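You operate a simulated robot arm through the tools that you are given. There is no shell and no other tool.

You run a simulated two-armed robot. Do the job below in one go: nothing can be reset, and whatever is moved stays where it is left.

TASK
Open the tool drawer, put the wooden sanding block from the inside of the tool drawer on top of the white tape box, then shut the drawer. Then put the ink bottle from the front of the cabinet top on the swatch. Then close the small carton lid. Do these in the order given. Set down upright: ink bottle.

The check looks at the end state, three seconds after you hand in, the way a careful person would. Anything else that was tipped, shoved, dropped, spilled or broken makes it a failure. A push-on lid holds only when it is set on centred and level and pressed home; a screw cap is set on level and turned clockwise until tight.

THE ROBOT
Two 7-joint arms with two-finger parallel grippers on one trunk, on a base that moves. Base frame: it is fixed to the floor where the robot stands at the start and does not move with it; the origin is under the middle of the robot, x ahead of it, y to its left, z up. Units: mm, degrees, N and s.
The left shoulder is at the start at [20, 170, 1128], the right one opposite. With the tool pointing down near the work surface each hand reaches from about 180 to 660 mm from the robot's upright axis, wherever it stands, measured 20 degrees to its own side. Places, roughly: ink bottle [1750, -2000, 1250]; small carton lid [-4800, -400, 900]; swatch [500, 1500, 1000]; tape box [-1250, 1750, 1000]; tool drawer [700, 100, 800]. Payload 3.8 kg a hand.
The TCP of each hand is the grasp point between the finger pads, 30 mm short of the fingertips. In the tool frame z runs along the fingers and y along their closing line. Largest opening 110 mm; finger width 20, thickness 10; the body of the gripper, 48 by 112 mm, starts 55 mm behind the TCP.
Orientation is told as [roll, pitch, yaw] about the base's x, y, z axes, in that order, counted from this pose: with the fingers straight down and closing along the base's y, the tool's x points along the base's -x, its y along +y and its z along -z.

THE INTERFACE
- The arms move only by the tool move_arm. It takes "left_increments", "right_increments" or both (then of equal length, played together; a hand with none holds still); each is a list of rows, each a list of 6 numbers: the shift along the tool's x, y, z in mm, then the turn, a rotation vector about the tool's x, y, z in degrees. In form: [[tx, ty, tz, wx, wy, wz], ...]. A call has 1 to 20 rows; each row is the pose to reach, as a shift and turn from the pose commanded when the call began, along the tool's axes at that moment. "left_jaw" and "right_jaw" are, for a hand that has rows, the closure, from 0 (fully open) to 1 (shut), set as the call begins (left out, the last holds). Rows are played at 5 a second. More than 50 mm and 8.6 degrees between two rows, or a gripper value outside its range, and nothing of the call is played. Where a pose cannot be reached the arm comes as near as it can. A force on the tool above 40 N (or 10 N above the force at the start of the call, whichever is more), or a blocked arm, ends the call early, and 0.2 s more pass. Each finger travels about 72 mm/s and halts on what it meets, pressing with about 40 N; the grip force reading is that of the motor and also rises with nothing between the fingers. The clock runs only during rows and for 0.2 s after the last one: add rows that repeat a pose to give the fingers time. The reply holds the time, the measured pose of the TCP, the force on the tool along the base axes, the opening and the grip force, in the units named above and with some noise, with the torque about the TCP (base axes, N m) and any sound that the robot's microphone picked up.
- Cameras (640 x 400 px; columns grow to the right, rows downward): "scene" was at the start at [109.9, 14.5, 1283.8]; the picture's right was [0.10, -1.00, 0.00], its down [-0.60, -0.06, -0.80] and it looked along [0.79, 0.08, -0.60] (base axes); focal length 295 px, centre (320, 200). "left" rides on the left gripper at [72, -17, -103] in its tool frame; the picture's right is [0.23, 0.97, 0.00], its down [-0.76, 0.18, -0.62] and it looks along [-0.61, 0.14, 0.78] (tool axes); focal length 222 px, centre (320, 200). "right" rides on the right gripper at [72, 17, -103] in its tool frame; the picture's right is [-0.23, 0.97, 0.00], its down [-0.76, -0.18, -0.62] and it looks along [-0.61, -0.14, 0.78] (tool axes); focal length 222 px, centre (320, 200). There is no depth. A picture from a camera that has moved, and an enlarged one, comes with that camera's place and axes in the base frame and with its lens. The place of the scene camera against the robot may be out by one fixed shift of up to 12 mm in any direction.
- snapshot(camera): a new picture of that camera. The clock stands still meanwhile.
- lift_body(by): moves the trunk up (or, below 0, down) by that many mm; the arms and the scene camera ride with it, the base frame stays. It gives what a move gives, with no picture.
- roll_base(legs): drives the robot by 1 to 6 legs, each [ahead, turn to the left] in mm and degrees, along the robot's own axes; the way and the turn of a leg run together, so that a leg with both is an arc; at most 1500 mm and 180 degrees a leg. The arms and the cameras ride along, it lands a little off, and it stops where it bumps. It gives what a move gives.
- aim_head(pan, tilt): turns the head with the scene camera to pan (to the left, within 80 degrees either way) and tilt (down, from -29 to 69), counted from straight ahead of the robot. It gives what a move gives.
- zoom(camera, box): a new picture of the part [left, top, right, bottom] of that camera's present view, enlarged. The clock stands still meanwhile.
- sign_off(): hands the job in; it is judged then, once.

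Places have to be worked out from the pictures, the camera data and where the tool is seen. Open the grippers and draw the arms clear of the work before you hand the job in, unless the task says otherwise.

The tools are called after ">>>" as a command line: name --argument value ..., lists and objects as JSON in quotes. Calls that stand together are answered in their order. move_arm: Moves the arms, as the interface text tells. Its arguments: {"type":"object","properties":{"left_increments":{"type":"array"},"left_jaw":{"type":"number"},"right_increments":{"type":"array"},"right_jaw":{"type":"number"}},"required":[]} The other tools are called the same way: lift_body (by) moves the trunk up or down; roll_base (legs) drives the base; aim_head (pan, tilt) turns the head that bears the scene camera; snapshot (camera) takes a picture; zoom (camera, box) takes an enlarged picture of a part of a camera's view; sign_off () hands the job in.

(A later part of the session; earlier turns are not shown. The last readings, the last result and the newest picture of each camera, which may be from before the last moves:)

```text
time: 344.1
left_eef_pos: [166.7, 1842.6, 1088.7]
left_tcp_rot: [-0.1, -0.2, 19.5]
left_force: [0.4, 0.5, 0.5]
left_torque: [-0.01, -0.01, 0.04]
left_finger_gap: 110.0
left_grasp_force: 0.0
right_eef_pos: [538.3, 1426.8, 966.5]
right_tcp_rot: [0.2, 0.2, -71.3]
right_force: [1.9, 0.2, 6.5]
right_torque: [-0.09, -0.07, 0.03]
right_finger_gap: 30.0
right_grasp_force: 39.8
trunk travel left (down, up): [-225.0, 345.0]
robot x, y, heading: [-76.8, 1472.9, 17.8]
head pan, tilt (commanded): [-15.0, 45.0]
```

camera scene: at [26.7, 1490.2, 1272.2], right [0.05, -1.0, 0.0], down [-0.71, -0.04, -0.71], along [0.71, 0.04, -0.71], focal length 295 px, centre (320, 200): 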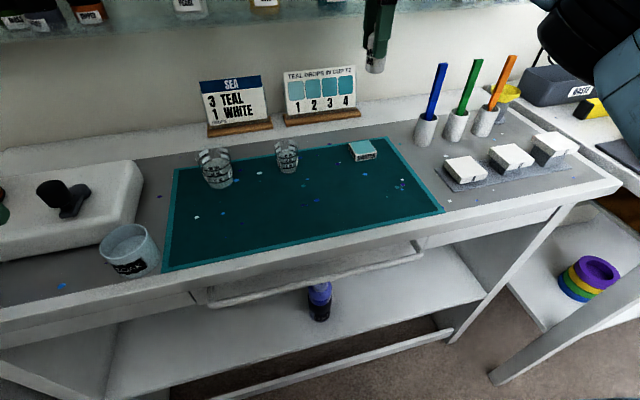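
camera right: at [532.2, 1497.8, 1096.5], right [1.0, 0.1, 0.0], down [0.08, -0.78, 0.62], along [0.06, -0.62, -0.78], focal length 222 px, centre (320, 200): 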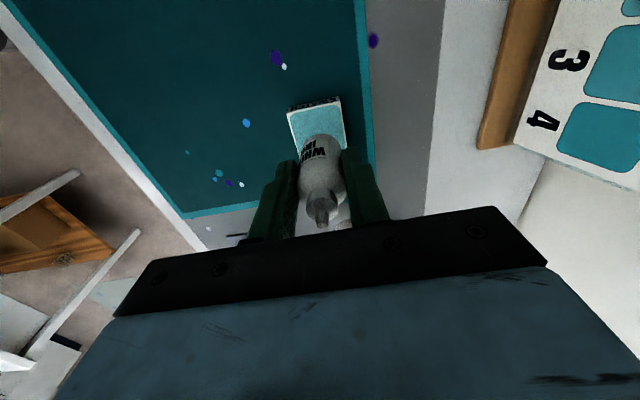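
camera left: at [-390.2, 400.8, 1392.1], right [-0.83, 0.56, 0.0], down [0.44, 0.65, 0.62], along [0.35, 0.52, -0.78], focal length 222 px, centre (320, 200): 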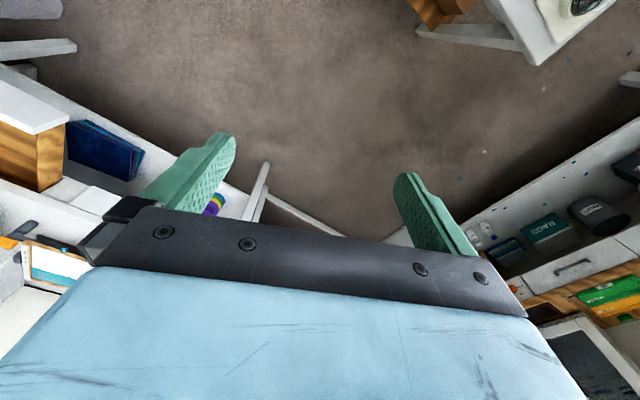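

The bottle stands on the swatch (≈6 N). I open the jaws gradually, without moving the hand.

>>> move_arm --right_increments '[[0, 0, 0, 0, 0, 0], [0, 0, 0, 0, 0, 0]]' --right_jaw 0.65

>>> move_arm --right_increments '[[0, 0, 0, 0, 0, 0], [0, 0, 0, 0, 0, 0], [0, 0, 0, 0, 0, 0]]' --right_jaw 0.45

>>> zoom --camera "scene" --box '[322, 115, 402, 165]'

>>> snapshot --camera "right"

```text
time: 344.7
left_eef_pos: [166.2, 1841.5, 1089.0]
left_tcp_rot: [0.0, -0.2, 19.5]
left_force: [-1.2, -0.8, -0.1]
left_torque: [0.02, 0.02, -0.04]
left_finger_gap: 109.9
left_grasp_force: 0.1
right_eef_pos: [536.8, 1426.7, 963.9]
right_tcp_rot: [0.1, 0.2, -71.2]
right_force: [-0.4, 0.4, 0.1]
right_torque: [0.01, -0.02, 0.01]
right_finger_gap: 38.6
right_grasp_force: 0.1
trunk travel left (down, up): [-225.0, 345.0]
robot x, y, heading: [-79.2, 1473.7, 17.8]
head pan, tilt (commanded): [-15.0, 45.0]
```

```text
time: 345.5
left_eef_pos: [167.9, 1842.0, 1087.8]
left_tcp_rot: [0.0, -0.3, 19.5]
left_force: [0.4, -0.1, 0.8]
left_torque: [-0.02, 0.02, -0.01]
left_finger_gap: 110.0
left_grasp_force: 0.1
right_eef_pos: [537.2, 1425.6, 964.4]
right_tcp_rot: [0.2, 0.1, -71.2]
right_force: [0.2, 0.4, -0.5]
right_torque: [0.01, 0.03, 0.0]
right_finger_gap: 60.5
right_grasp_force: 0.1
trunk travel left (down, up): [-225.0, 345.0]
robot x, y, heading: [-78.1, 1470.8, 17.8]
head pan, tilt (commanded): [-15.0, 45.0]
```

```text
8.00 times, centred on (362, 140) of scene
camera zoom: at [26.9, 1490.5, 1272.2], right [0.05, -1.0, 0.0], down [-0.71, -0.04, -0.71], along [0.71, 0.04, -0.71], focal length 2363 px, centre (-16, 680)
```

zoom: 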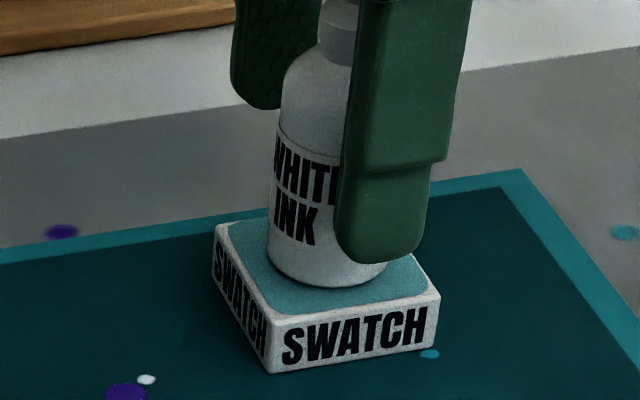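

```text
taken
camera right: at [529.8, 1501.0, 1068.1], right [1.0, 0.1, 0.0], down [0.08, -0.78, 0.62], along [0.06, -0.62, -0.78], focal length 222 px, centre (320, 200)
```

right: 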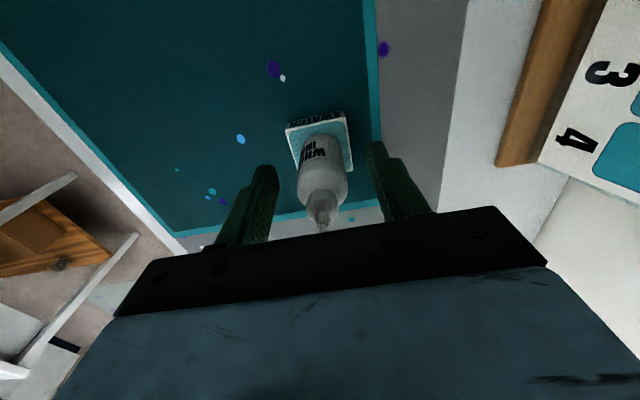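

The bottle stands upright and free on the swatch. I lift the hand straight up.

>>> move_arm --right_increments '[[0, 0, -15, 0, 0, 0], [0, 0, -40, 0, 0, 0], [0, 0, -80, 0, 0, 0], [0, 0, -125, 0, 0, 0], [0, 0, -170, 0, 0, 0], [0, 0, -170, 0, 0, 0]]'

>>> zoom --camera "scene" --box '[282, 75, 442, 175]'

>>> snapshot --camera "right"

```text
time: 346.9
left_eef_pos: [166.0, 1842.3, 1088.5]
left_tcp_rot: [0.1, -0.2, 19.6]
left_force: [0.9, 0.5, -0.9]
left_torque: [0.0, 0.02, -0.01]
left_finger_gap: 109.9
left_grasp_force: 0.0
right_eef_pos: [536.1, 1425.5, 1133.8]
right_tcp_rot: [0.1, 0.2, -71.1]
right_force: [0.3, 0.0, -0.3]
right_torque: [0.03, 0.03, 0.0]
right_finger_gap: 60.5
right_grasp_force: 0.1
trunk travel left (down, up): [-225.0, 345.0]
robot x, y, heading: [-78.0, 1472.9, 17.8]
head pan, tilt (commanded): [-15.0, 45.0]
```

```text
4.00 times, centred on (362, 125) of scene
camera zoom: at [27.2, 1490.3, 1272.1], right [0.05, -1.0, 0.0], down [-0.71, -0.04, -0.71], along [0.71, 0.04, -0.71], focal length 1182 px, centre (152, 500)
```

zoom: 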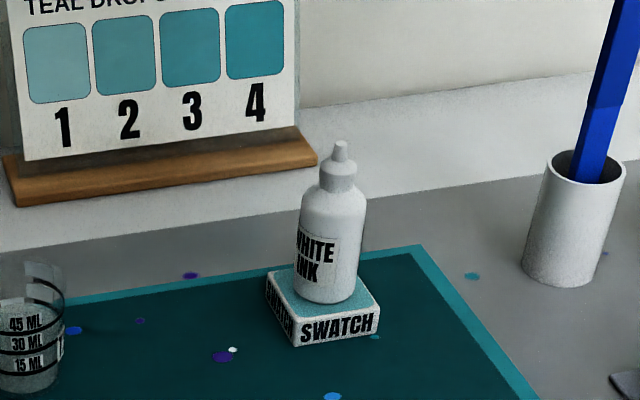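

```text
taken
camera right: at [529.0, 1499.7, 1238.0], right [1.0, 0.1, 0.0], down [0.08, -0.78, 0.62], along [0.06, -0.62, -0.78], focal length 222 px, centre (320, 200)
```

right: 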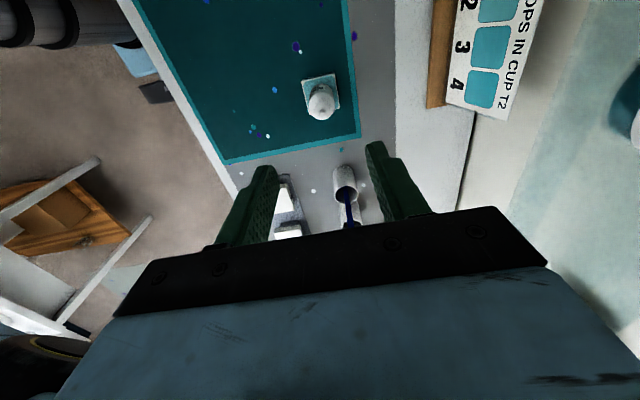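

The ink bottle is upright on the swatch. Now for the carton: I raise the trunk, tuck the right hand, back away from the desk and turn around.

>>> lift_body --by 340

>>> move_arm --right_increments '[[0, -43, 0, 0, 0, 0], [0, -86, 0, 0, 0, 0], [0, -130, 0, 0, 0, 0], [0, -173, 0, 0, 0, 0], [0, -216, 0, 0, 0, 0], [0, -216, 0, 0, 0, 0]]'

>>> roll_base --legs '[[-450, 0], [0, 60], [0, 60], [0, 60]]'

>>> aim_head --pan 0 --tilt 25

>>> snapshot --camera "scene"

```text
time: 350.2
left_eef_pos: [166.2, 1841.1, 1428.1]
left_tcp_rot: [0.0, -0.2, 19.5]
left_force: [-0.3, -1.3, 0.1]
left_torque: [0.0, -0.01, -0.03]
left_finger_gap: 109.8
left_grasp_force: 0.2
right_eef_pos: [537.4, 1425.0, 1473.6]
right_tcp_rot: [0.1, 0.2, -71.3]
right_force: [0.4, -0.2, 0.0]
right_torque: [-0.02, 0.0, 0.03]
right_finger_gap: 60.8
right_grasp_force: 0.1
trunk travel left (down, up): [-565.0, 5.0]
robot x, y, heading: [-77.7, 1470.4, 18.0]
head pan, tilt (commanded): [-15.0, 45.0]
```

```text
time: 351.6
left_eef_pos: [168.2, 1843.2, 1428.4]
left_tcp_rot: [0.1, -0.2, 19.5]
left_force: [0.3, -1.2, 0.0]
left_torque: [-0.01, 0.0, -0.02]
left_finger_gap: 110.0
left_grasp_force: 0.1
right_eef_pos: [332.2, 1356.2, 1472.3]
right_tcp_rot: [0.1, 0.1, -71.1]
right_force: [-0.5, 0.7, -0.3]
right_torque: [0.0, 0.04, 0.0]
right_finger_gap: 60.6
right_grasp_force: 0.0
trunk travel left (down, up): [-565.0, 5.0]
robot x, y, heading: [-77.9, 1472.2, 17.8]
head pan, tilt (commanded): [-15.0, 45.0]
```

```text
time: 362.4
left_eef_pos: [-742.4, 963.7, 1428.2]
left_tcp_rot: [0.0, -0.2, -159.6]
left_force: [-0.1, 0.1, -0.3]
left_torque: [0.02, 0.03, -0.01]
left_finger_gap: 110.0
left_grasp_force: 0.1
right_eef_pos: [-916.5, 1445.1, 1473.2]
right_tcp_rot: [0.1, 0.0, 109.7]
right_force: [-0.1, 0.5, 0.5]
right_torque: [-0.01, 0.01, 0.03]
right_finger_gap: 60.5
right_grasp_force: 0.0
trunk travel left (down, up): [-565.0, 5.0]
robot x, y, heading: [-503.9, 1333.9, -161.3]
head pan, tilt (commanded): [-15.0, 45.0]
```

```text
time: 363.2
left_eef_pos: [-742.7, 963.1, 1428.2]
left_tcp_rot: [-0.1, -0.2, -159.6]
left_force: [-1.1, -0.2, 0.3]
left_torque: [0.03, -0.02, 0.03]
left_finger_gap: 110.0
left_grasp_force: 0.0
right_eef_pos: [-917.0, 1447.0, 1472.7]
right_tcp_rot: [0.1, 0.1, 109.7]
right_force: [0.6, 0.4, 0.3]
right_torque: [-0.02, 0.01, 0.01]
right_finger_gap: 60.5
right_grasp_force: 0.0
trunk travel left (down, up): [-565.0, 5.0]
robot x, y, heading: [-509.9, 1332.6, -161.3]
head pan, tilt (commanded): [0.0, 25.0]
```

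```text
taken
camera scene: at [-610.0, 1304.5, 1642.7], right [-0.32, 0.95, 0.0], down [0.4, 0.14, -0.91], along [-0.86, -0.29, -0.42], focal length 295 px, centre (320, 200)
```

scene: 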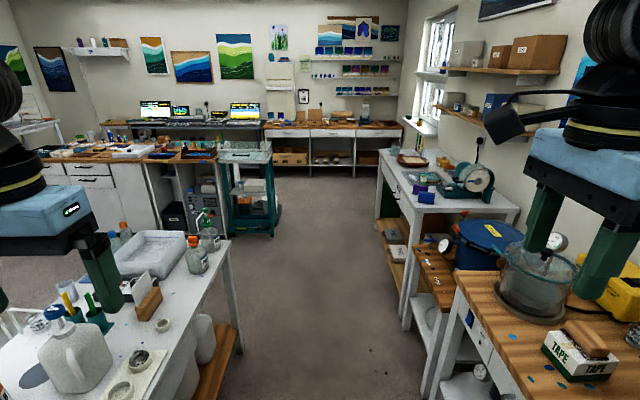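

The corridor straight ahead leads to the far bench. I zoom in there to find the carton.

>>> zoom --camera "scene" --box '[250, 80, 430, 190]'

```text
3.56 times, centred on (340, 135) of scene
camera zoom: at [-610.0, 1304.5, 1642.7], right [-0.32, 0.95, 0.0], down [0.4, 0.14, -0.91], along [-0.86, -0.29, -0.42], focal length 1050 px, centre (249, 431)
```

zoom: 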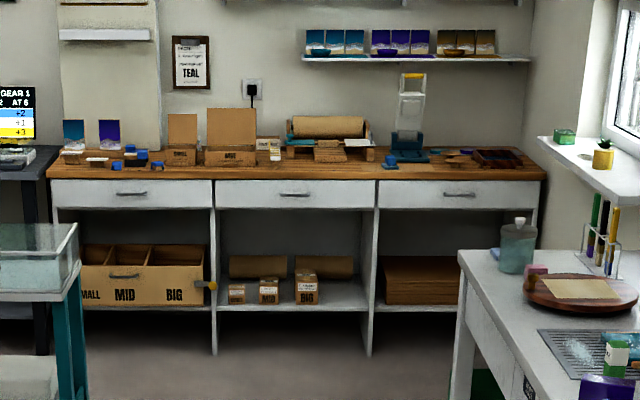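

Two open cartons stand on the far bench; the left, smaller one with its flap up should be the target. The corridor is clear, so I drive 3 m along it and look again.

>>> roll_base --legs '[[1500, 0], [1450, 0]]'

>>> snapshot --camera "scene"

>>> zoom --camera "scene" --box '[190, 100, 350, 200]'

```text
time: 377.4
left_eef_pos: [-3520.2, -13.2, 1429.2]
left_tcp_rot: [0.0, -0.1, -159.1]
left_force: [0.4, 0.9, 0.0]
left_torque: [-0.01, 0.03, 0.0]
left_finger_gap: 109.8
left_grasp_force: 0.1
right_eef_pos: [-3697.9, 467.4, 1472.6]
right_tcp_rot: [0.1, 0.1, 110.2]
right_force: [0.2, 0.2, 0.3]
right_torque: [-0.03, -0.02, 0.02]
right_finger_gap: 60.4
right_grasp_force: 0.1
trunk travel left (down, up): [-565.0, 5.0]
robot x, y, heading: [-3283.6, 357.8, -160.7]
head pan, tilt (commanded): [0.0, 25.0]
```

```text
taken
camera scene: at [-3390.6, 328.4, 1642.8], right [-0.33, 0.94, 0.0], down [0.4, 0.14, -0.91], along [-0.86, -0.3, -0.42], focal length 295 px, centre (320, 200)
```

scene: 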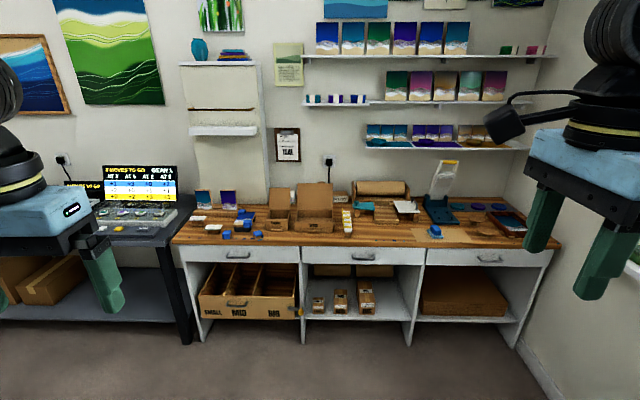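

```text
4.00 times, centred on (270, 150) of scene
camera zoom: at [-3390.6, 328.4, 1642.8], right [-0.33, 0.94, 0.0], down [0.4, 0.14, -0.91], along [-0.86, -0.3, -0.42], focal length 1182 px, centre (520, 400)
```

zoom: 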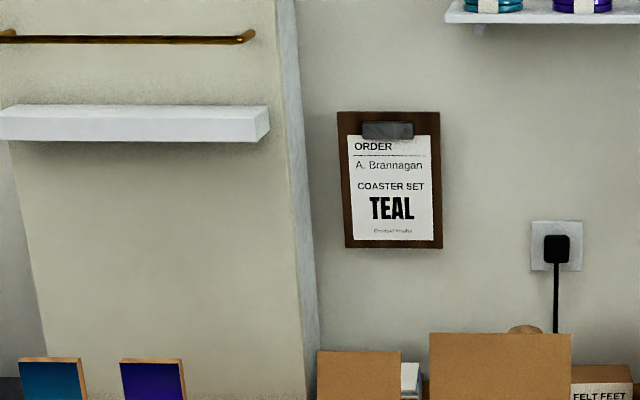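

I zoom on the two cartons on the bench.

>>> zoom --camera "scene" --box '[190, 170, 350, 270]'

>>> zoom --camera "scene" --box '[190, 260, 390, 385]'

```text
4.00 times, centred on (270, 220) of scene
camera zoom: at [-3390.6, 328.4, 1642.8], right [-0.33, 0.94, 0.0], down [0.4, 0.14, -0.91], along [-0.86, -0.3, -0.42], focal length 1182 px, centre (520, 120)
```

zoom: 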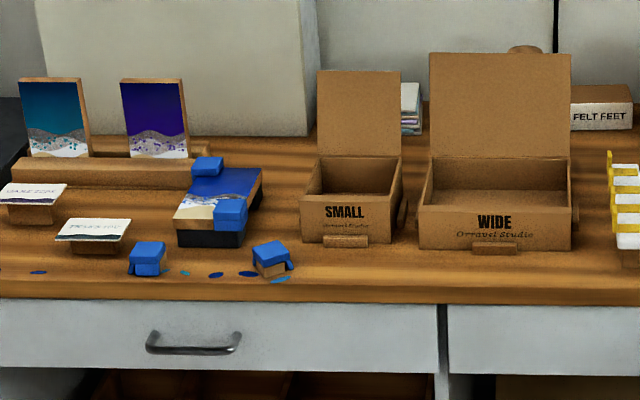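

```text
3.20 times, centred on (290, 322) of scene
camera zoom: at [-3390.6, 328.4, 1642.8], right [-0.33, 0.94, 0.0], down [0.4, 0.14, -0.91], along [-0.86, -0.3, -0.42], focal length 945 px, centre (416, -192)
```

zoom: 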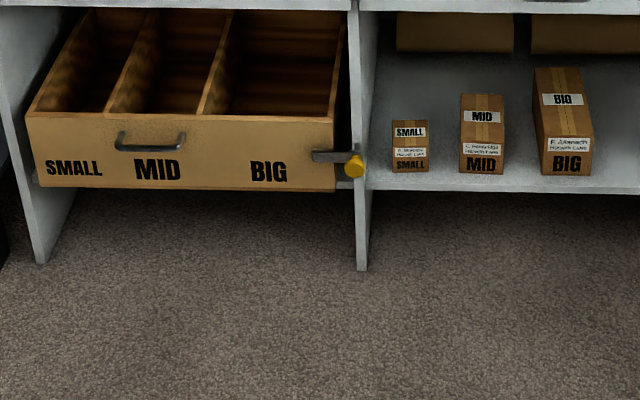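

The target carton is marked "SMALL", with its lid hinged at the back and standing open; box ≈135 mm wide on a bench at z≈832. I drive up so my left arm faces it.

>>> roll_base --legs '[[0, 4.9], [940, 0], [0, -6.6]]'

>>> aim_head --pan 10 --tilt 40

>>> snapshot --camera "scene"

>>> snapshot --camera "left"

```text
time: 383.4
left_eef_pos: [-4395.9, -395.5, 1428.2]
left_tcp_rot: [0.0, -0.2, -160.7]
left_force: [0.1, -0.1, -0.3]
left_torque: [0.0, 0.0, -0.01]
left_finger_gap: 109.9
left_grasp_force: 0.0
right_eef_pos: [-4559.3, 89.4, 1471.8]
right_tcp_rot: [0.1, 0.1, 108.5]
right_force: [1.1, 0.1, 0.3]
right_torque: [-0.01, -0.04, 0.01]
right_finger_gap: 60.2
right_grasp_force: 0.1
trunk travel left (down, up): [-565.0, 5.0]
robot x, y, heading: [-4148.5, -27.0, -162.4]
head pan, tilt (commanded): [0.0, 25.0]
```

```text
time: 384.2
left_eef_pos: [-4394.8, -395.5, 1428.1]
left_tcp_rot: [0.0, -0.2, -160.8]
left_force: [0.0, 0.4, 0.2]
left_torque: [0.0, 0.01, -0.03]
left_finger_gap: 110.2
left_grasp_force: 0.0
right_eef_pos: [-4558.6, 90.6, 1473.7]
right_tcp_rot: [0.1, 0.2, 108.5]
right_force: [-0.7, 0.3, -0.8]
right_torque: [-0.04, 0.01, 0.03]
right_finger_gap: 60.5
right_grasp_force: 0.0
trunk travel left (down, up): [-565.0, 5.0]
robot x, y, heading: [-4151.4, -32.7, -162.1]
head pan, tilt (commanded): [10.0, 40.0]
```

```text
taken
camera scene: at [-4243.3, -69.2, 1619.5], right [-0.46, 0.89, 0.0], down [0.57, 0.3, -0.77], along [-0.68, -0.36, -0.64], focal length 295 px, centre (320, 200)
```

scene: 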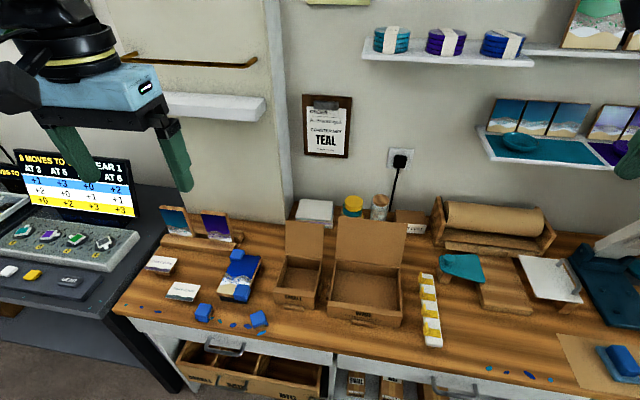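

```text
taken
camera left: at [-4330.8, -355.8, 1532.3], right [0.53, -0.84, 0.0], down [-0.66, -0.42, 0.63], along [-0.53, -0.33, -0.78], focal length 222 px, centre (320, 200)
```

left: 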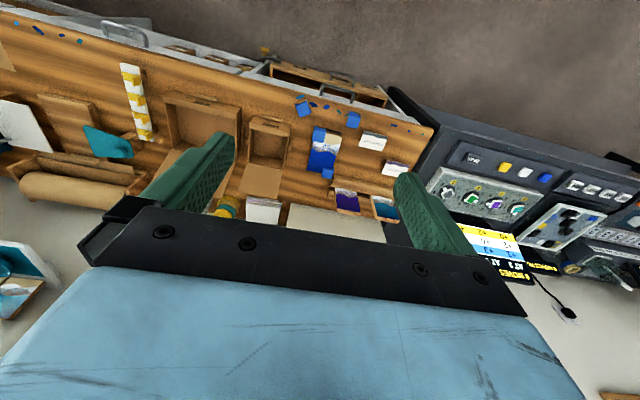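

Both cameras see the cartons now. I zoom in on the small one.

>>> zoom --camera "scene" --box '[240, 190, 400, 340]'

>>> zoom --camera "left" --box '[200, 80, 360, 220]'

```text
2.67 times, centred on (320, 265) of scene
camera zoom: at [-4243.3, -69.2, 1619.5], right [-0.46, 0.89, 0.0], down [0.57, 0.3, -0.77], along [-0.68, -0.36, -0.64], focal length 788 px, centre (320, 27)
```

zoom: 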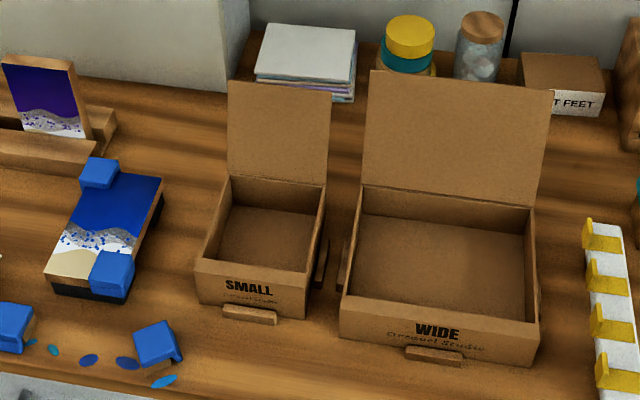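

```text
2.86 times, centred on (280, 150) of left
camera zoom: at [-4330.8, -355.8, 1532.3], right [0.53, -0.84, 0.0], down [-0.66, -0.42, 0.63], along [-0.53, -0.33, -0.78], focal length 635 px, centre (434, 343)
```

zoom: 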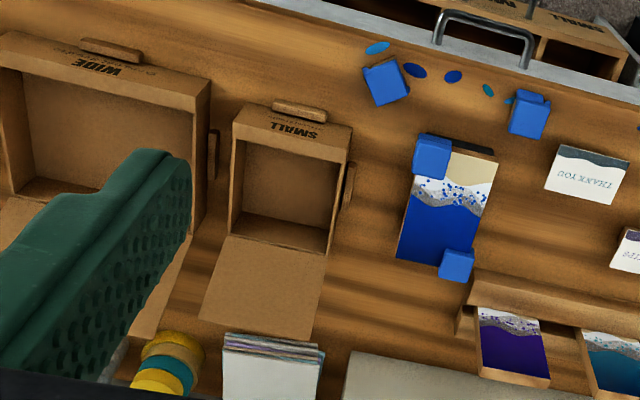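

I've located the small carton: rim z≈848, hinge line centred near [-4767, -406], lid ~126 mm long leaning back ~19° past vertical, with ~190 mm free space behind. I move 145 mm closer and lower the trunk.

>>> roll_base --legs '[[145, 0]]'

>>> lift_body --by -340

>>> snapshot --camera "scene"

>>> snapshot --camera "left"

```text
time: 385.5
left_eef_pos: [-4532.8, -439.4, 1428.6]
left_tcp_rot: [0.0, -0.3, -160.9]
left_force: [-0.3, -0.1, 0.2]
left_torque: [0.02, 0.03, 0.0]
left_finger_gap: 110.1
left_grasp_force: 0.0
right_eef_pos: [-4695.9, 47.3, 1473.3]
right_tcp_rot: [0.3, 0.1, 108.5]
right_force: [0.8, 0.1, -0.1]
right_torque: [0.0, 0.03, 0.04]
right_finger_gap: 60.3
right_grasp_force: 0.0
trunk travel left (down, up): [-565.0, 5.0]
robot x, y, heading: [-4289.8, -74.4, -162.4]
head pan, tilt (commanded): [10.0, 40.0]
```

```text
time: 388.9
left_eef_pos: [-4534.0, -439.2, 1088.8]
left_tcp_rot: [0.0, -0.3, -161.0]
left_force: [-0.3, 0.0, -0.1]
left_torque: [0.03, -0.02, -0.02]
left_finger_gap: 109.9
left_grasp_force: 0.0
right_eef_pos: [-4696.7, 46.8, 1134.4]
right_tcp_rot: [0.3, 0.1, 108.5]
right_force: [1.2, 0.2, -0.3]
right_torque: [0.01, 0.01, 0.0]
right_finger_gap: 60.6
right_grasp_force: 0.0
trunk travel left (down, up): [-225.0, 345.0]
robot x, y, heading: [-4286.7, -74.1, -162.4]
head pan, tilt (commanded): [10.0, 40.0]
```

```text
taken
camera scene: at [-4380.7, -112.9, 1279.5], right [-0.46, 0.89, 0.0], down [0.57, 0.3, -0.77], along [-0.68, -0.36, -0.64], focal length 295 px, centre (320, 200)
```

scene: 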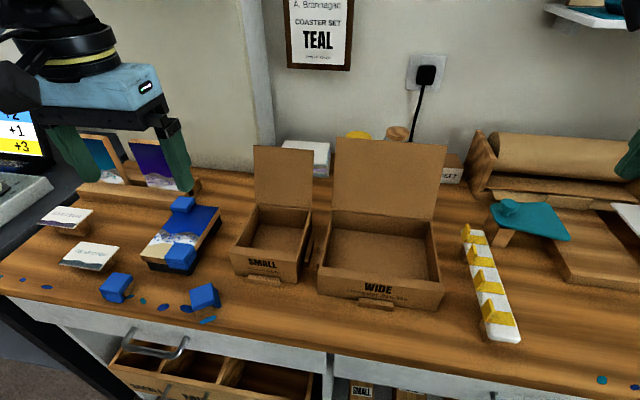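

```text
taken
camera left: at [-4468.4, -399.5, 1192.4], right [0.53, -0.85, 0.0], down [-0.66, -0.42, 0.63], along [-0.53, -0.33, -0.78], focal length 222 px, centre (320, 200)
```

left: 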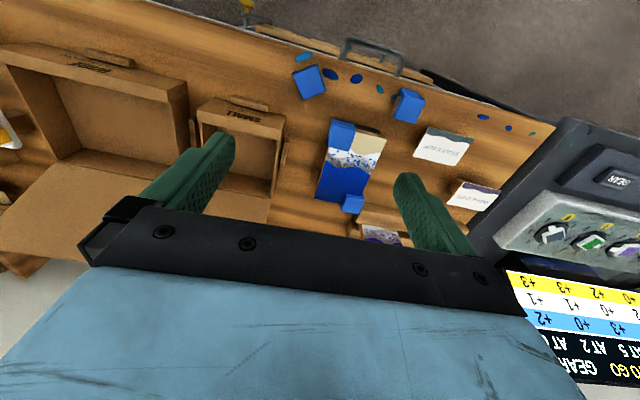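

I zoom to verify the lid's exact position from this lower viewpoint.

>>> zoom --camera "scene" --box '[210, 130, 370, 300]'

```text
2.35 times, centred on (290, 215) of scene
camera zoom: at [-4380.7, -112.9, 1279.5], right [-0.46, 0.89, 0.0], down [0.57, 0.3, -0.77], along [-0.68, -0.36, -0.64], focal length 695 px, centre (391, 165)
```

zoom: 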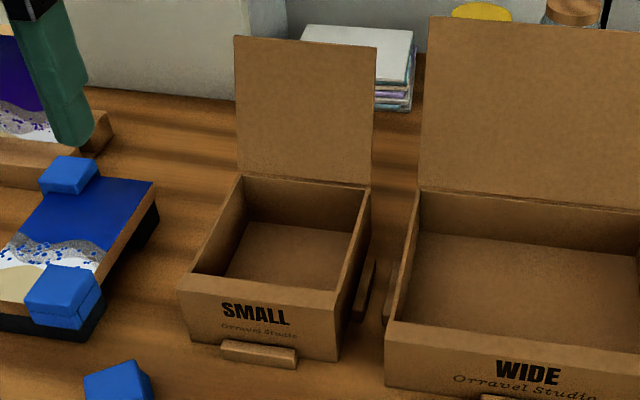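

The height estimates differ by ~30 mm between methods, so I take a zoomed wrist view for an independent triangulation.

>>> zoom --camera "left" --box '[180, 80, 340, 230]'

```text
2.67 times, centred on (260, 155) of left
camera zoom: at [-4468.4, -399.5, 1192.4], right [0.53, -0.85, 0.0], down [-0.66, -0.42, 0.63], along [-0.53, -0.33, -0.78], focal length 592 px, centre (480, 320)
```

zoom: 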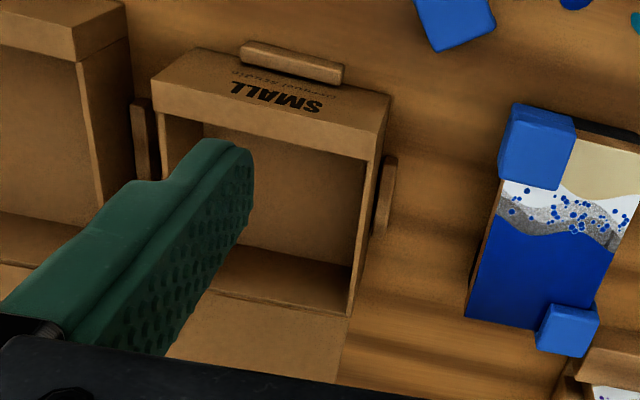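

All four views agree for rim z≈870: hinge middle ≈ [-4754, -400], lid top edge ≈ [-4795, -415, 985]. I creep 30 mm closer, close the left jaws, and move the left hand at a safe height to behind the lid.

>>> roll_base --legs '[[30, 0]]'

>>> move_arm --left_increments '[[0, -27, 0, 0, 0, 0], [0, -54, 0, 0, 0, 0], [0, -81, 0, 0, 0, 0], [0, -109, 0, 0, 0, 0], [-42, -109, 0, 0, 0, 0], [-84, -109, 0, 0, 0, 0], [-126, -109, 0, 0, 0, 0], [-168, -109, 0, 0, 0, 0], [-210, -109, 0, 0, 0, 0], [-252, -109, 0, 0, 0, 0], [-252, -109, 0, 0, 0, 0]]' --left_jaw 1.0

>>> snapshot --camera "scene"

>>> snapshot --camera "left"

```text
time: 389.7
left_eef_pos: [-4563.6, -448.8, 1088.2]
left_tcp_rot: [0.1, -0.2, -161.0]
left_force: [-0.7, -1.2, -1.0]
left_torque: [0.03, 0.0, 0.01]
left_finger_gap: 109.7
left_grasp_force: 0.1
right_eef_pos: [-4727.0, 36.6, 1133.0]
right_tcp_rot: [0.1, 0.1, 108.6]
right_force: [0.3, 0.3, 0.6]
right_torque: [0.01, -0.03, -0.01]
right_finger_gap: 60.6
right_grasp_force: 0.0
trunk travel left (down, up): [-225.0, 345.0]
robot x, y, heading: [-4317.4, -80.5, -162.5]
head pan, tilt (commanded): [10.0, 40.0]
```

```text
time: 392.1
left_eef_pos: [-4834.5, -430.2, 1089.8]
left_tcp_rot: [0.0, -0.4, -160.8]
left_force: [-0.1, 0.0, -0.3]
left_torque: [0.01, 0.03, 0.03]
left_finger_gap: 0.0
left_grasp_force: 38.0
right_eef_pos: [-4724.0, 37.0, 1132.6]
right_tcp_rot: [0.2, 0.0, 108.5]
right_force: [0.1, -0.6, 0.4]
right_torque: [-0.02, 0.01, -0.01]
right_finger_gap: 60.4
right_grasp_force: 0.1
trunk travel left (down, up): [-225.0, 345.0]
robot x, y, heading: [-4314.0, -84.6, -162.6]
head pan, tilt (commanded): [10.0, 40.0]
```

```text
taken
camera scene: at [-4408.8, -122.5, 1279.4], right [-0.46, 0.89, 0.0], down [0.57, 0.3, -0.77], along [-0.68, -0.35, -0.64], focal length 295 px, centre (320, 200)
```

scene: 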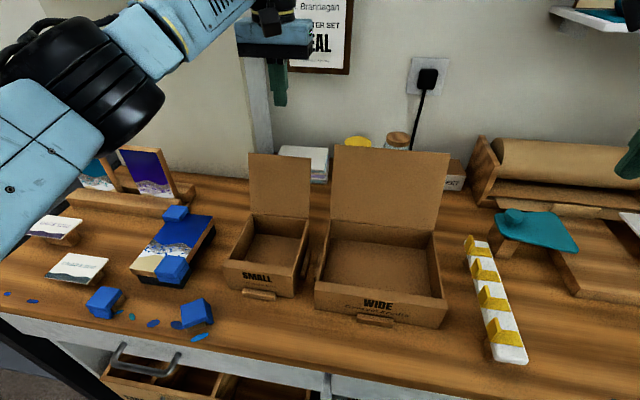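

```text
taken
camera left: at [-4770.9, -389.1, 1193.7], right [0.53, -0.85, 0.0], down [-0.66, -0.42, 0.63], along [-0.53, -0.33, -0.78], focal length 222 px, centre (320, 200)
```

left: 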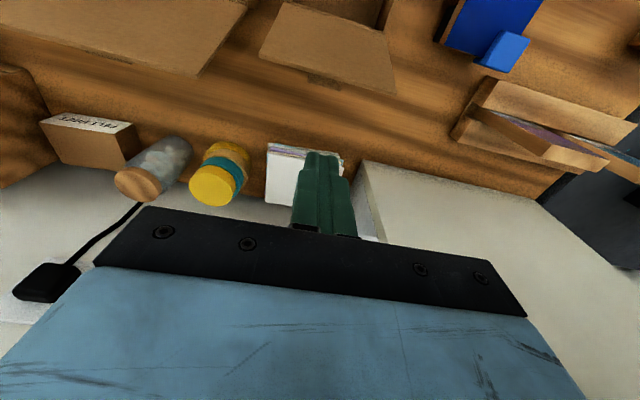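

The closed fingers are ~40 mm behind the lid's top edge and laterally centred. I lower them behind the lid to about its mid-height.

>>> move_arm --left_increments '[[0, 0, 40, 0, 0, 0], [0, 0, 80, 0, 0, 0], [0, 0, 115, 0, 0, 0], [0, 0, 125, 0, 0, 0], [0, 0, 125, 0, 0, 0]]'

>>> snapshot --camera "left"

>>> zoom --camera "scene" --box '[190, 60, 390, 310]'

```text
time: 393.3
left_eef_pos: [-4835.2, -428.9, 963.3]
left_tcp_rot: [-0.1, -0.3, -160.9]
left_force: [0.6, 0.1, -0.4]
left_torque: [-0.01, -0.02, 0.03]
left_finger_gap: 0.1
left_grasp_force: 37.6
right_eef_pos: [-4725.0, 38.2, 1133.6]
right_tcp_rot: [0.1, 0.1, 108.5]
right_force: [-0.2, -0.1, -0.2]
right_torque: [-0.02, 0.0, 0.04]
right_finger_gap: 60.2
right_grasp_force: 0.0
trunk travel left (down, up): [-225.0, 345.0]
robot x, y, heading: [-4314.8, -81.7, -162.4]
head pan, tilt (commanded): [10.0, 40.0]
```

```text
taken
camera left: at [-4770.5, -388.4, 1067.8], right [0.53, -0.85, 0.0], down [-0.66, -0.42, 0.63], along [-0.53, -0.33, -0.78], focal length 222 px, centre (320, 200)
```

left: 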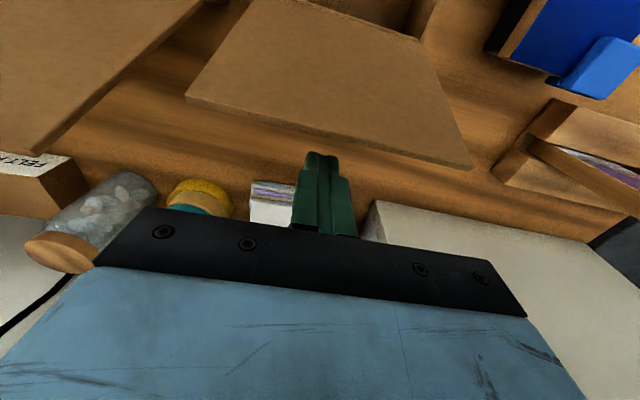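

```text
1.60 times, centred on (290, 185) of scene
camera zoom: at [-4409.2, -122.0, 1279.4], right [-0.46, 0.89, 0.0], down [0.57, 0.3, -0.77], along [-0.68, -0.36, -0.64], focal length 473 px, centre (368, 224)
```

zoom: 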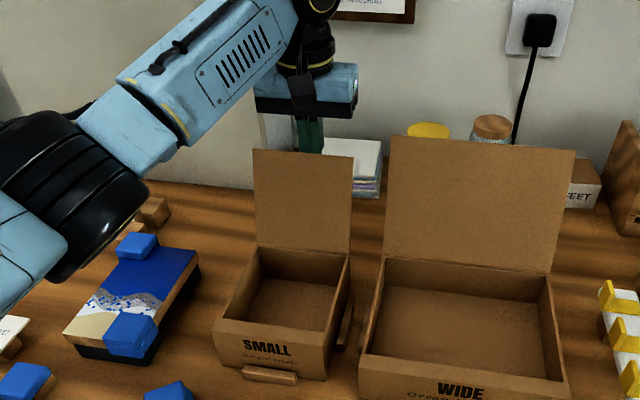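

The fingers are behind the lid, ~30 mm from touching. I now draw the hand toward me in small steps so the lid swings up past vertical.

>>> move_arm --left_increments '[[15, 0, 0, 0, 0, 0], [25, 0, 0, 0, 0, 0], [35, 0, 0, 0, 0, 0], [45, 0, 0, 0, 0, 0], [55, 0, 0, 0, 0, 0], [65, 0, 0, 0, 0, 0], [75, 0, 0, 0, 0, 0], [85, 0, 0, 0, 0, 0], [95, 0, 0, 0, 0, 0], [95, 0, 0, 0, 0, 0]]'

>>> snapshot --camera "left"

>>> zoom --camera "scene" --box '[190, 60, 390, 310]'

```text
time: 394.6
left_eef_pos: [-4785.4, -411.4, 971.9]
left_tcp_rot: [-0.3, -1.5, -160.6]
left_force: [-1.0, -1.2, 6.8]
left_torque: [-0.01, -0.06, -0.08]
left_finger_gap: 0.4
left_grasp_force: 38.1
right_eef_pos: [-4725.2, 37.7, 1131.6]
right_tcp_rot: [0.2, 0.2, 108.4]
right_force: [0.0, -0.5, -0.9]
right_torque: [0.03, -0.01, 0.02]
right_finger_gap: 60.7
right_grasp_force: 0.0
trunk travel left (down, up): [-225.0, 345.0]
robot x, y, heading: [-4315.7, -83.8, -162.4]
head pan, tilt (commanded): [10.0, 40.0]
stopped in row 6 (left hand): the force on the tool passed its limit at 42 N (the readings are from after the stop); the commanded pose is now the measured one
```

```text
taken
camera left: at [-4719.4, -371.2, 1074.3], right [0.54, -0.84, -0.01], down [-0.64, -0.42, 0.64], along [-0.55, -0.34, -0.77], focal length 222 px, centre (320, 200)
```

left: 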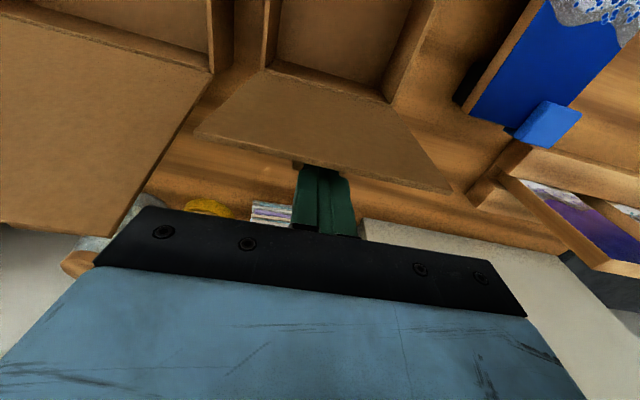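

```text
1.60 times, centred on (290, 185) of scene
camera zoom: at [-4409.8, -122.1, 1279.2], right [-0.46, 0.89, 0.0], down [0.57, 0.3, -0.77], along [-0.68, -0.36, -0.64], focal length 473 px, centre (368, 224)
```

zoom: 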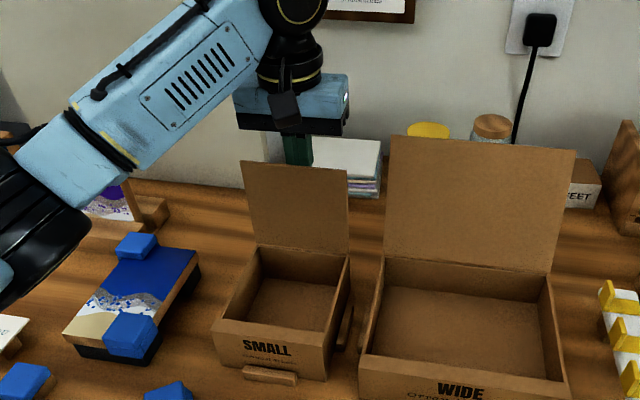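

The stop was at 42 N after ~20 mm of lid travel, though the lid did swing forward and now stays put – so its hinge resists fast motion. I continue much more slowly.

>>> move_arm --left_increments '[[1, 0, 0, 0, 0, 0], [2, 0, 0, 0, 0, 0], [3, 0, 0, 0, 0, 0], [4, 0, 0, 0, 0, 0], [5, 0, 0, 0, 0, 0], [6, 0, 0, 0, 0, 0], [7, 0, 0, 0, 0, 0], [8, 0, 0, 0, 0, 0], [9, 0, 0, 0, 0, 0], [10, 0, 0, 0, 0, 0]]'

>>> snapshot --camera "left"

>>> zoom --camera "scene" --box '[190, 60, 390, 310]'

```text
time: 396.8
left_eef_pos: [-4776.6, -407.9, 975.2]
left_tcp_rot: [-0.3, -1.8, -160.8]
left_force: [-8.5, -5.1, 31.2]
left_torque: [-0.32, 0.55, -0.03]
left_finger_gap: 0.0
left_grasp_force: 37.8
right_eef_pos: [-4723.8, 37.1, 1133.6]
right_tcp_rot: [0.2, 0.1, 108.5]
right_force: [-0.2, 0.0, 0.0]
right_torque: [-0.02, 0.01, -0.02]
right_finger_gap: 60.4
right_grasp_force: 0.0
trunk travel left (down, up): [-225.0, 345.0]
robot x, y, heading: [-4316.0, -83.5, -162.3]
head pan, tilt (commanded): [10.0, 40.0]
```

```text
taken
camera left: at [-4708.6, -367.5, 1076.6], right [0.54, -0.84, -0.01], down [-0.64, -0.42, 0.64], along [-0.55, -0.34, -0.76], focal length 222 px, centre (320, 200)
```

left: 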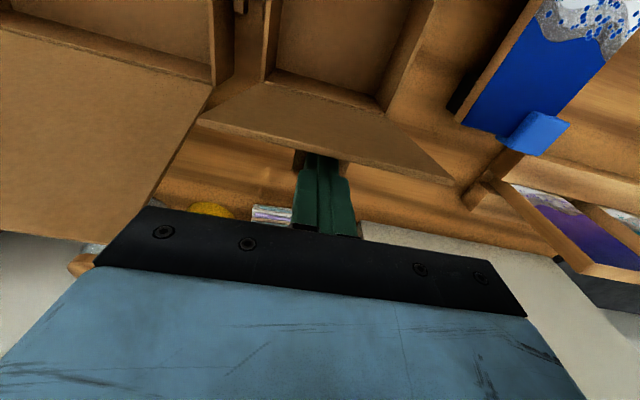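

```text
1.60 times, centred on (290, 185) of scene
camera zoom: at [-4408.2, -121.3, 1279.7], right [-0.46, 0.89, 0.0], down [0.57, 0.3, -0.77], along [-0.68, -0.36, -0.64], focal length 473 px, centre (368, 224)
```

zoom: 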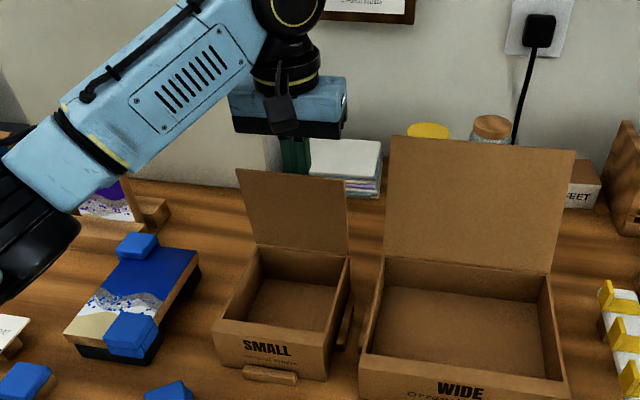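

The lid is moving with the finger, but a strong upward force has built up – I suspect my fingertip bears on a tab on the lid's outer face. I zoom to see.

>>> zoom --camera "left" --box '[260, 130, 388, 240]'

>>> zoom --camera "scene" --box '[240, 90, 340, 190]'

```text
3.64 times, centred on (324, 185) of left
camera zoom: at [-4708.6, -367.5, 1076.6], right [0.54, -0.84, -0.01], down [-0.64, -0.42, 0.64], along [-0.55, -0.34, -0.76], focal length 808 px, centre (306, 254)
```

zoom: 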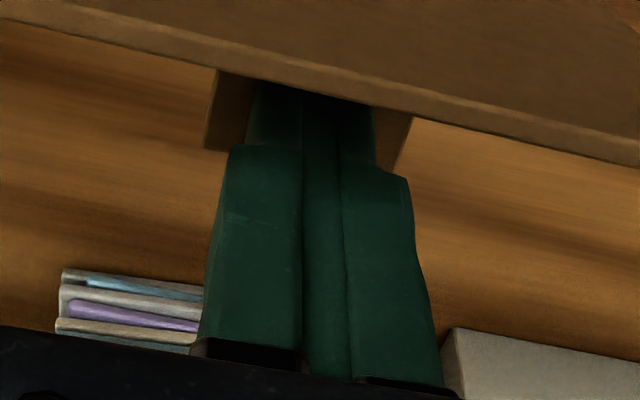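

```text
4.00 times, centred on (290, 140) of scene
camera zoom: at [-4408.2, -121.3, 1279.7], right [-0.46, 0.89, 0.0], down [0.57, 0.3, -0.77], along [-0.68, -0.36, -0.64], focal length 1182 px, centre (440, 440)
```

zoom: 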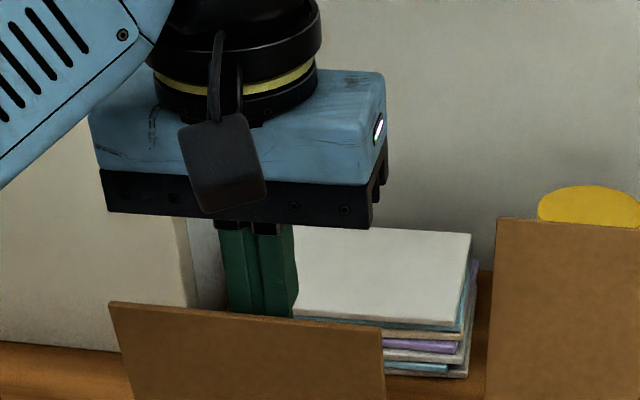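

There is a ~40 mm-wide tab on the lid's back face and my fingertip is pressing on it. I back off, shift 38 mm to the left (clear of the tab but still behind the lid), and try there.

>>> move_arm --left_increments '[[-8, 0, -4, 0, 0, 0], [-18, 0, -12, 0, 0, 0], [-18, 12, -16, 0, 0, 0], [-18, 25, -16, 0, 0, 0], [-18, 38, -16, 0, 0, 0], [-18, 38, -6, 0, 0, 0], [-18, 38, 4, 0, 0, 0], [-18, 38, 4, 0, 0, 0]]'

>>> snapshot --camera "left"

>>> zoom --camera "scene" --box '[190, 60, 390, 310]'

```text
time: 398.6
left_eef_pos: [-4781.0, -449.7, 966.2]
left_tcp_rot: [-0.1, -1.2, -160.7]
left_force: [0.8, -0.3, 0.4]
left_torque: [-0.05, 0.0, -0.03]
left_finger_gap: 0.1
left_grasp_force: 37.4
right_eef_pos: [-4724.8, 38.6, 1132.2]
right_tcp_rot: [0.2, 0.0, 108.5]
right_force: [0.5, 1.5, -0.3]
right_torque: [0.0, -0.01, 0.02]
right_finger_gap: 60.8
right_grasp_force: 0.1
trunk travel left (down, up): [-225.0, 345.0]
robot x, y, heading: [-4317.0, -80.2, -162.7]
head pan, tilt (commanded): [10.0, 40.0]
```

```text
taken
camera left: at [-4713.9, -409.7, 1069.1], right [0.54, -0.84, -0.01], down [-0.65, -0.42, 0.64], along [-0.54, -0.34, -0.77], focal length 222 px, centre (320, 200)
```

left: 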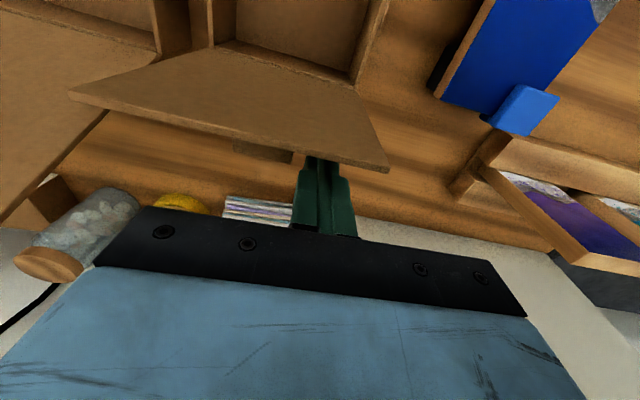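

```text
1.60 times, centred on (290, 185) of scene
camera zoom: at [-4409.3, -122.0, 1279.4], right [-0.46, 0.89, 0.0], down [0.57, 0.3, -0.77], along [-0.68, -0.36, -0.64], focal length 473 px, centre (368, 224)
```

zoom: 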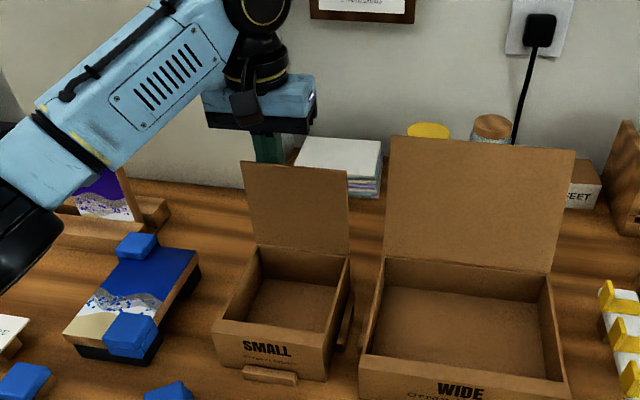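

The finger is now clear of the tab. I push the lid forward again slowly.

>>> move_arm --left_increments '[[4, 0, 0, 0, 0, 0], [8, 0, 0, 0, 0, 0], [12, 0, 0, 0, 0, 0], [16, 0, 0, 0, 0, 0], [20, 0, 0, 0, 0, 0], [24, 0, 0, 0, 0, 0], [28, 0, 0, 0, 0, 0], [32, 0, 0, 0, 0, 0], [36, 0, 0, 0, 0, 0], [40, 0, 0, 0, 0, 0]]'

>>> snapshot --camera "left"

>>> zoom --camera "scene" --box '[190, 60, 390, 310]'

```text
time: 400.8
left_eef_pos: [-4741.9, -437.5, 965.1]
left_tcp_rot: [-0.1, -1.2, -160.8]
left_force: [0.5, 0.2, 1.0]
left_torque: [0.02, 0.0, 0.02]
left_finger_gap: 0.0
left_grasp_force: 37.7
right_eef_pos: [-4724.8, 36.9, 1131.9]
right_tcp_rot: [0.2, 0.1, 108.5]
right_force: [-0.1, 0.3, 0.0]
right_torque: [0.0, -0.02, 0.0]
right_finger_gap: 60.5
right_grasp_force: 0.1
trunk travel left (down, up): [-225.0, 345.0]
robot x, y, heading: [-4311.2, -84.4, -162.4]
head pan, tilt (commanded): [10.0, 40.0]
```

```text
taken
camera left: at [-4675.9, -396.0, 1068.7], right [0.54, -0.84, -0.01], down [-0.65, -0.42, 0.64], along [-0.54, -0.34, -0.77], focal length 222 px, centre (320, 200)
```

left: 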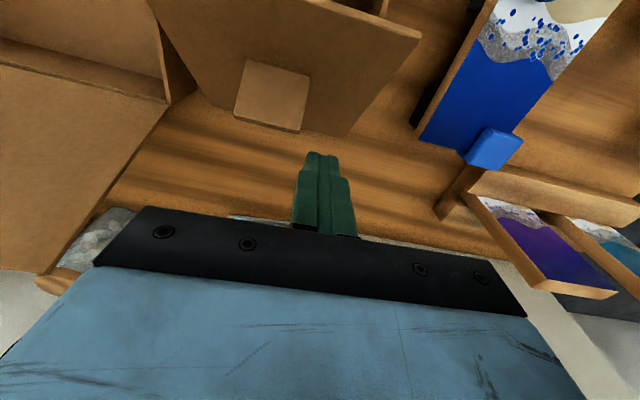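

```text
1.60 times, centred on (290, 185) of scene
camera zoom: at [-4409.3, -122.1, 1279.4], right [-0.46, 0.89, 0.0], down [0.57, 0.3, -0.77], along [-0.68, -0.36, -0.64], focal length 473 px, centre (368, 224)
```

zoom: 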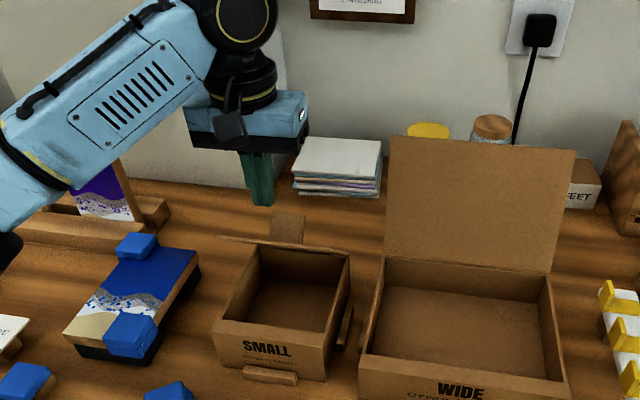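

The lid has swung past vertical and is now leaning forward over the box on its own, edge-on to the camera. I wait a second and look whether it keeps falling.

>>> move_arm --left_increments '[[0, 0, 0, 0, 0, 0], [0, 0, 0, 0, 0, 0], [0, 0, 0, 0, 0, 0], [0, 0, 0, 0, 0, 0], [0, 0, 0, 0, 0, 0]]'

>>> zoom --camera "scene" --box '[210, 130, 370, 300]'

>>> snapshot --camera "left"

```text
time: 402.0
left_eef_pos: [-4742.9, -436.8, 965.6]
left_tcp_rot: [-0.2, -1.4, -160.7]
left_force: [0.1, 0.7, 0.2]
left_torque: [-0.01, -0.02, 0.01]
left_finger_gap: 0.0
left_grasp_force: 37.6
right_eef_pos: [-4724.8, 37.9, 1133.2]
right_tcp_rot: [0.2, 0.1, 108.4]
right_force: [-0.3, -0.2, 0.4]
right_torque: [0.0, -0.03, 0.0]
right_finger_gap: 60.8
right_grasp_force: 0.0
trunk travel left (down, up): [-225.0, 345.0]
robot x, y, heading: [-4316.9, -79.7, -162.5]
head pan, tilt (commanded): [10.0, 40.0]
```

```text
2.35 times, centred on (290, 215) of scene
camera zoom: at [-4409.3, -122.1, 1279.4], right [-0.46, 0.89, 0.0], down [0.57, 0.3, -0.77], along [-0.68, -0.36, -0.64], focal length 695 px, centre (391, 165)
```

zoom: 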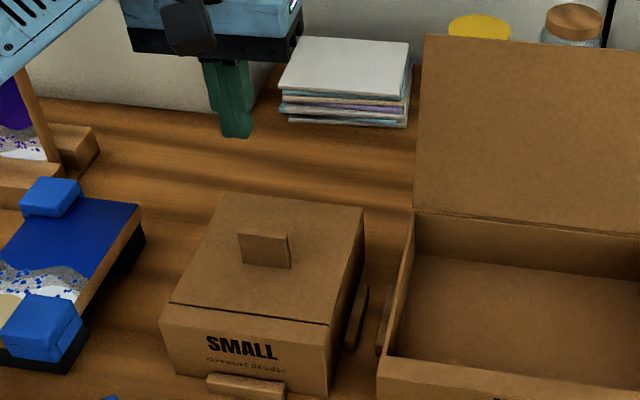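

```text
taken
camera left: at [-4676.0, -396.1, 1068.7], right [0.54, -0.84, -0.01], down [-0.65, -0.42, 0.64], along [-0.54, -0.34, -0.77], focal length 222 px, centre (320, 200)
```

left: 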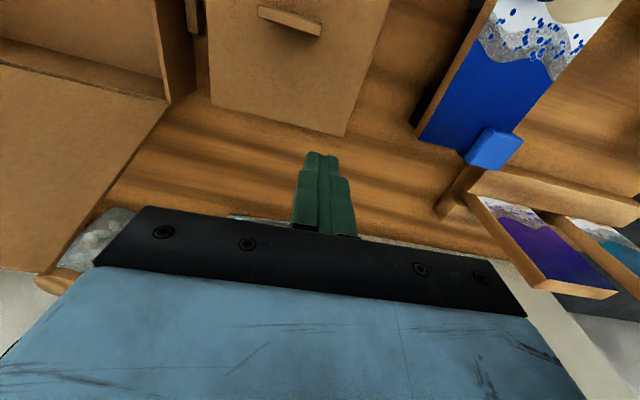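

The lid fell closed by itself. I zoom in to check whether it is fully down at the front.

>>> zoom --camera "scene" --box '[240, 205, 310, 305]'

```text
4.00 times, centred on (275, 255) of scene
camera zoom: at [-4409.3, -122.1, 1279.4], right [-0.46, 0.89, 0.0], down [0.57, 0.3, -0.77], along [-0.68, -0.36, -0.64], focal length 1182 px, centre (500, -20)
```

zoom: 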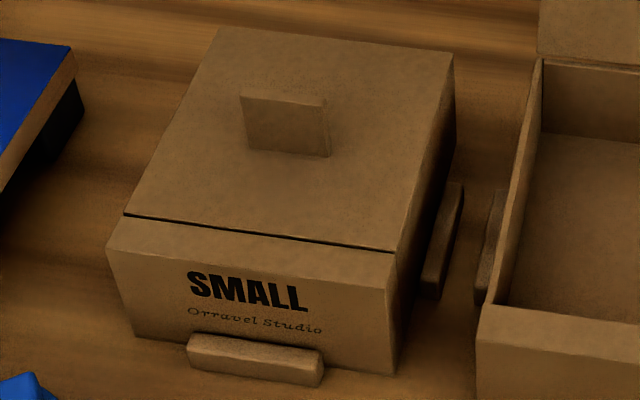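

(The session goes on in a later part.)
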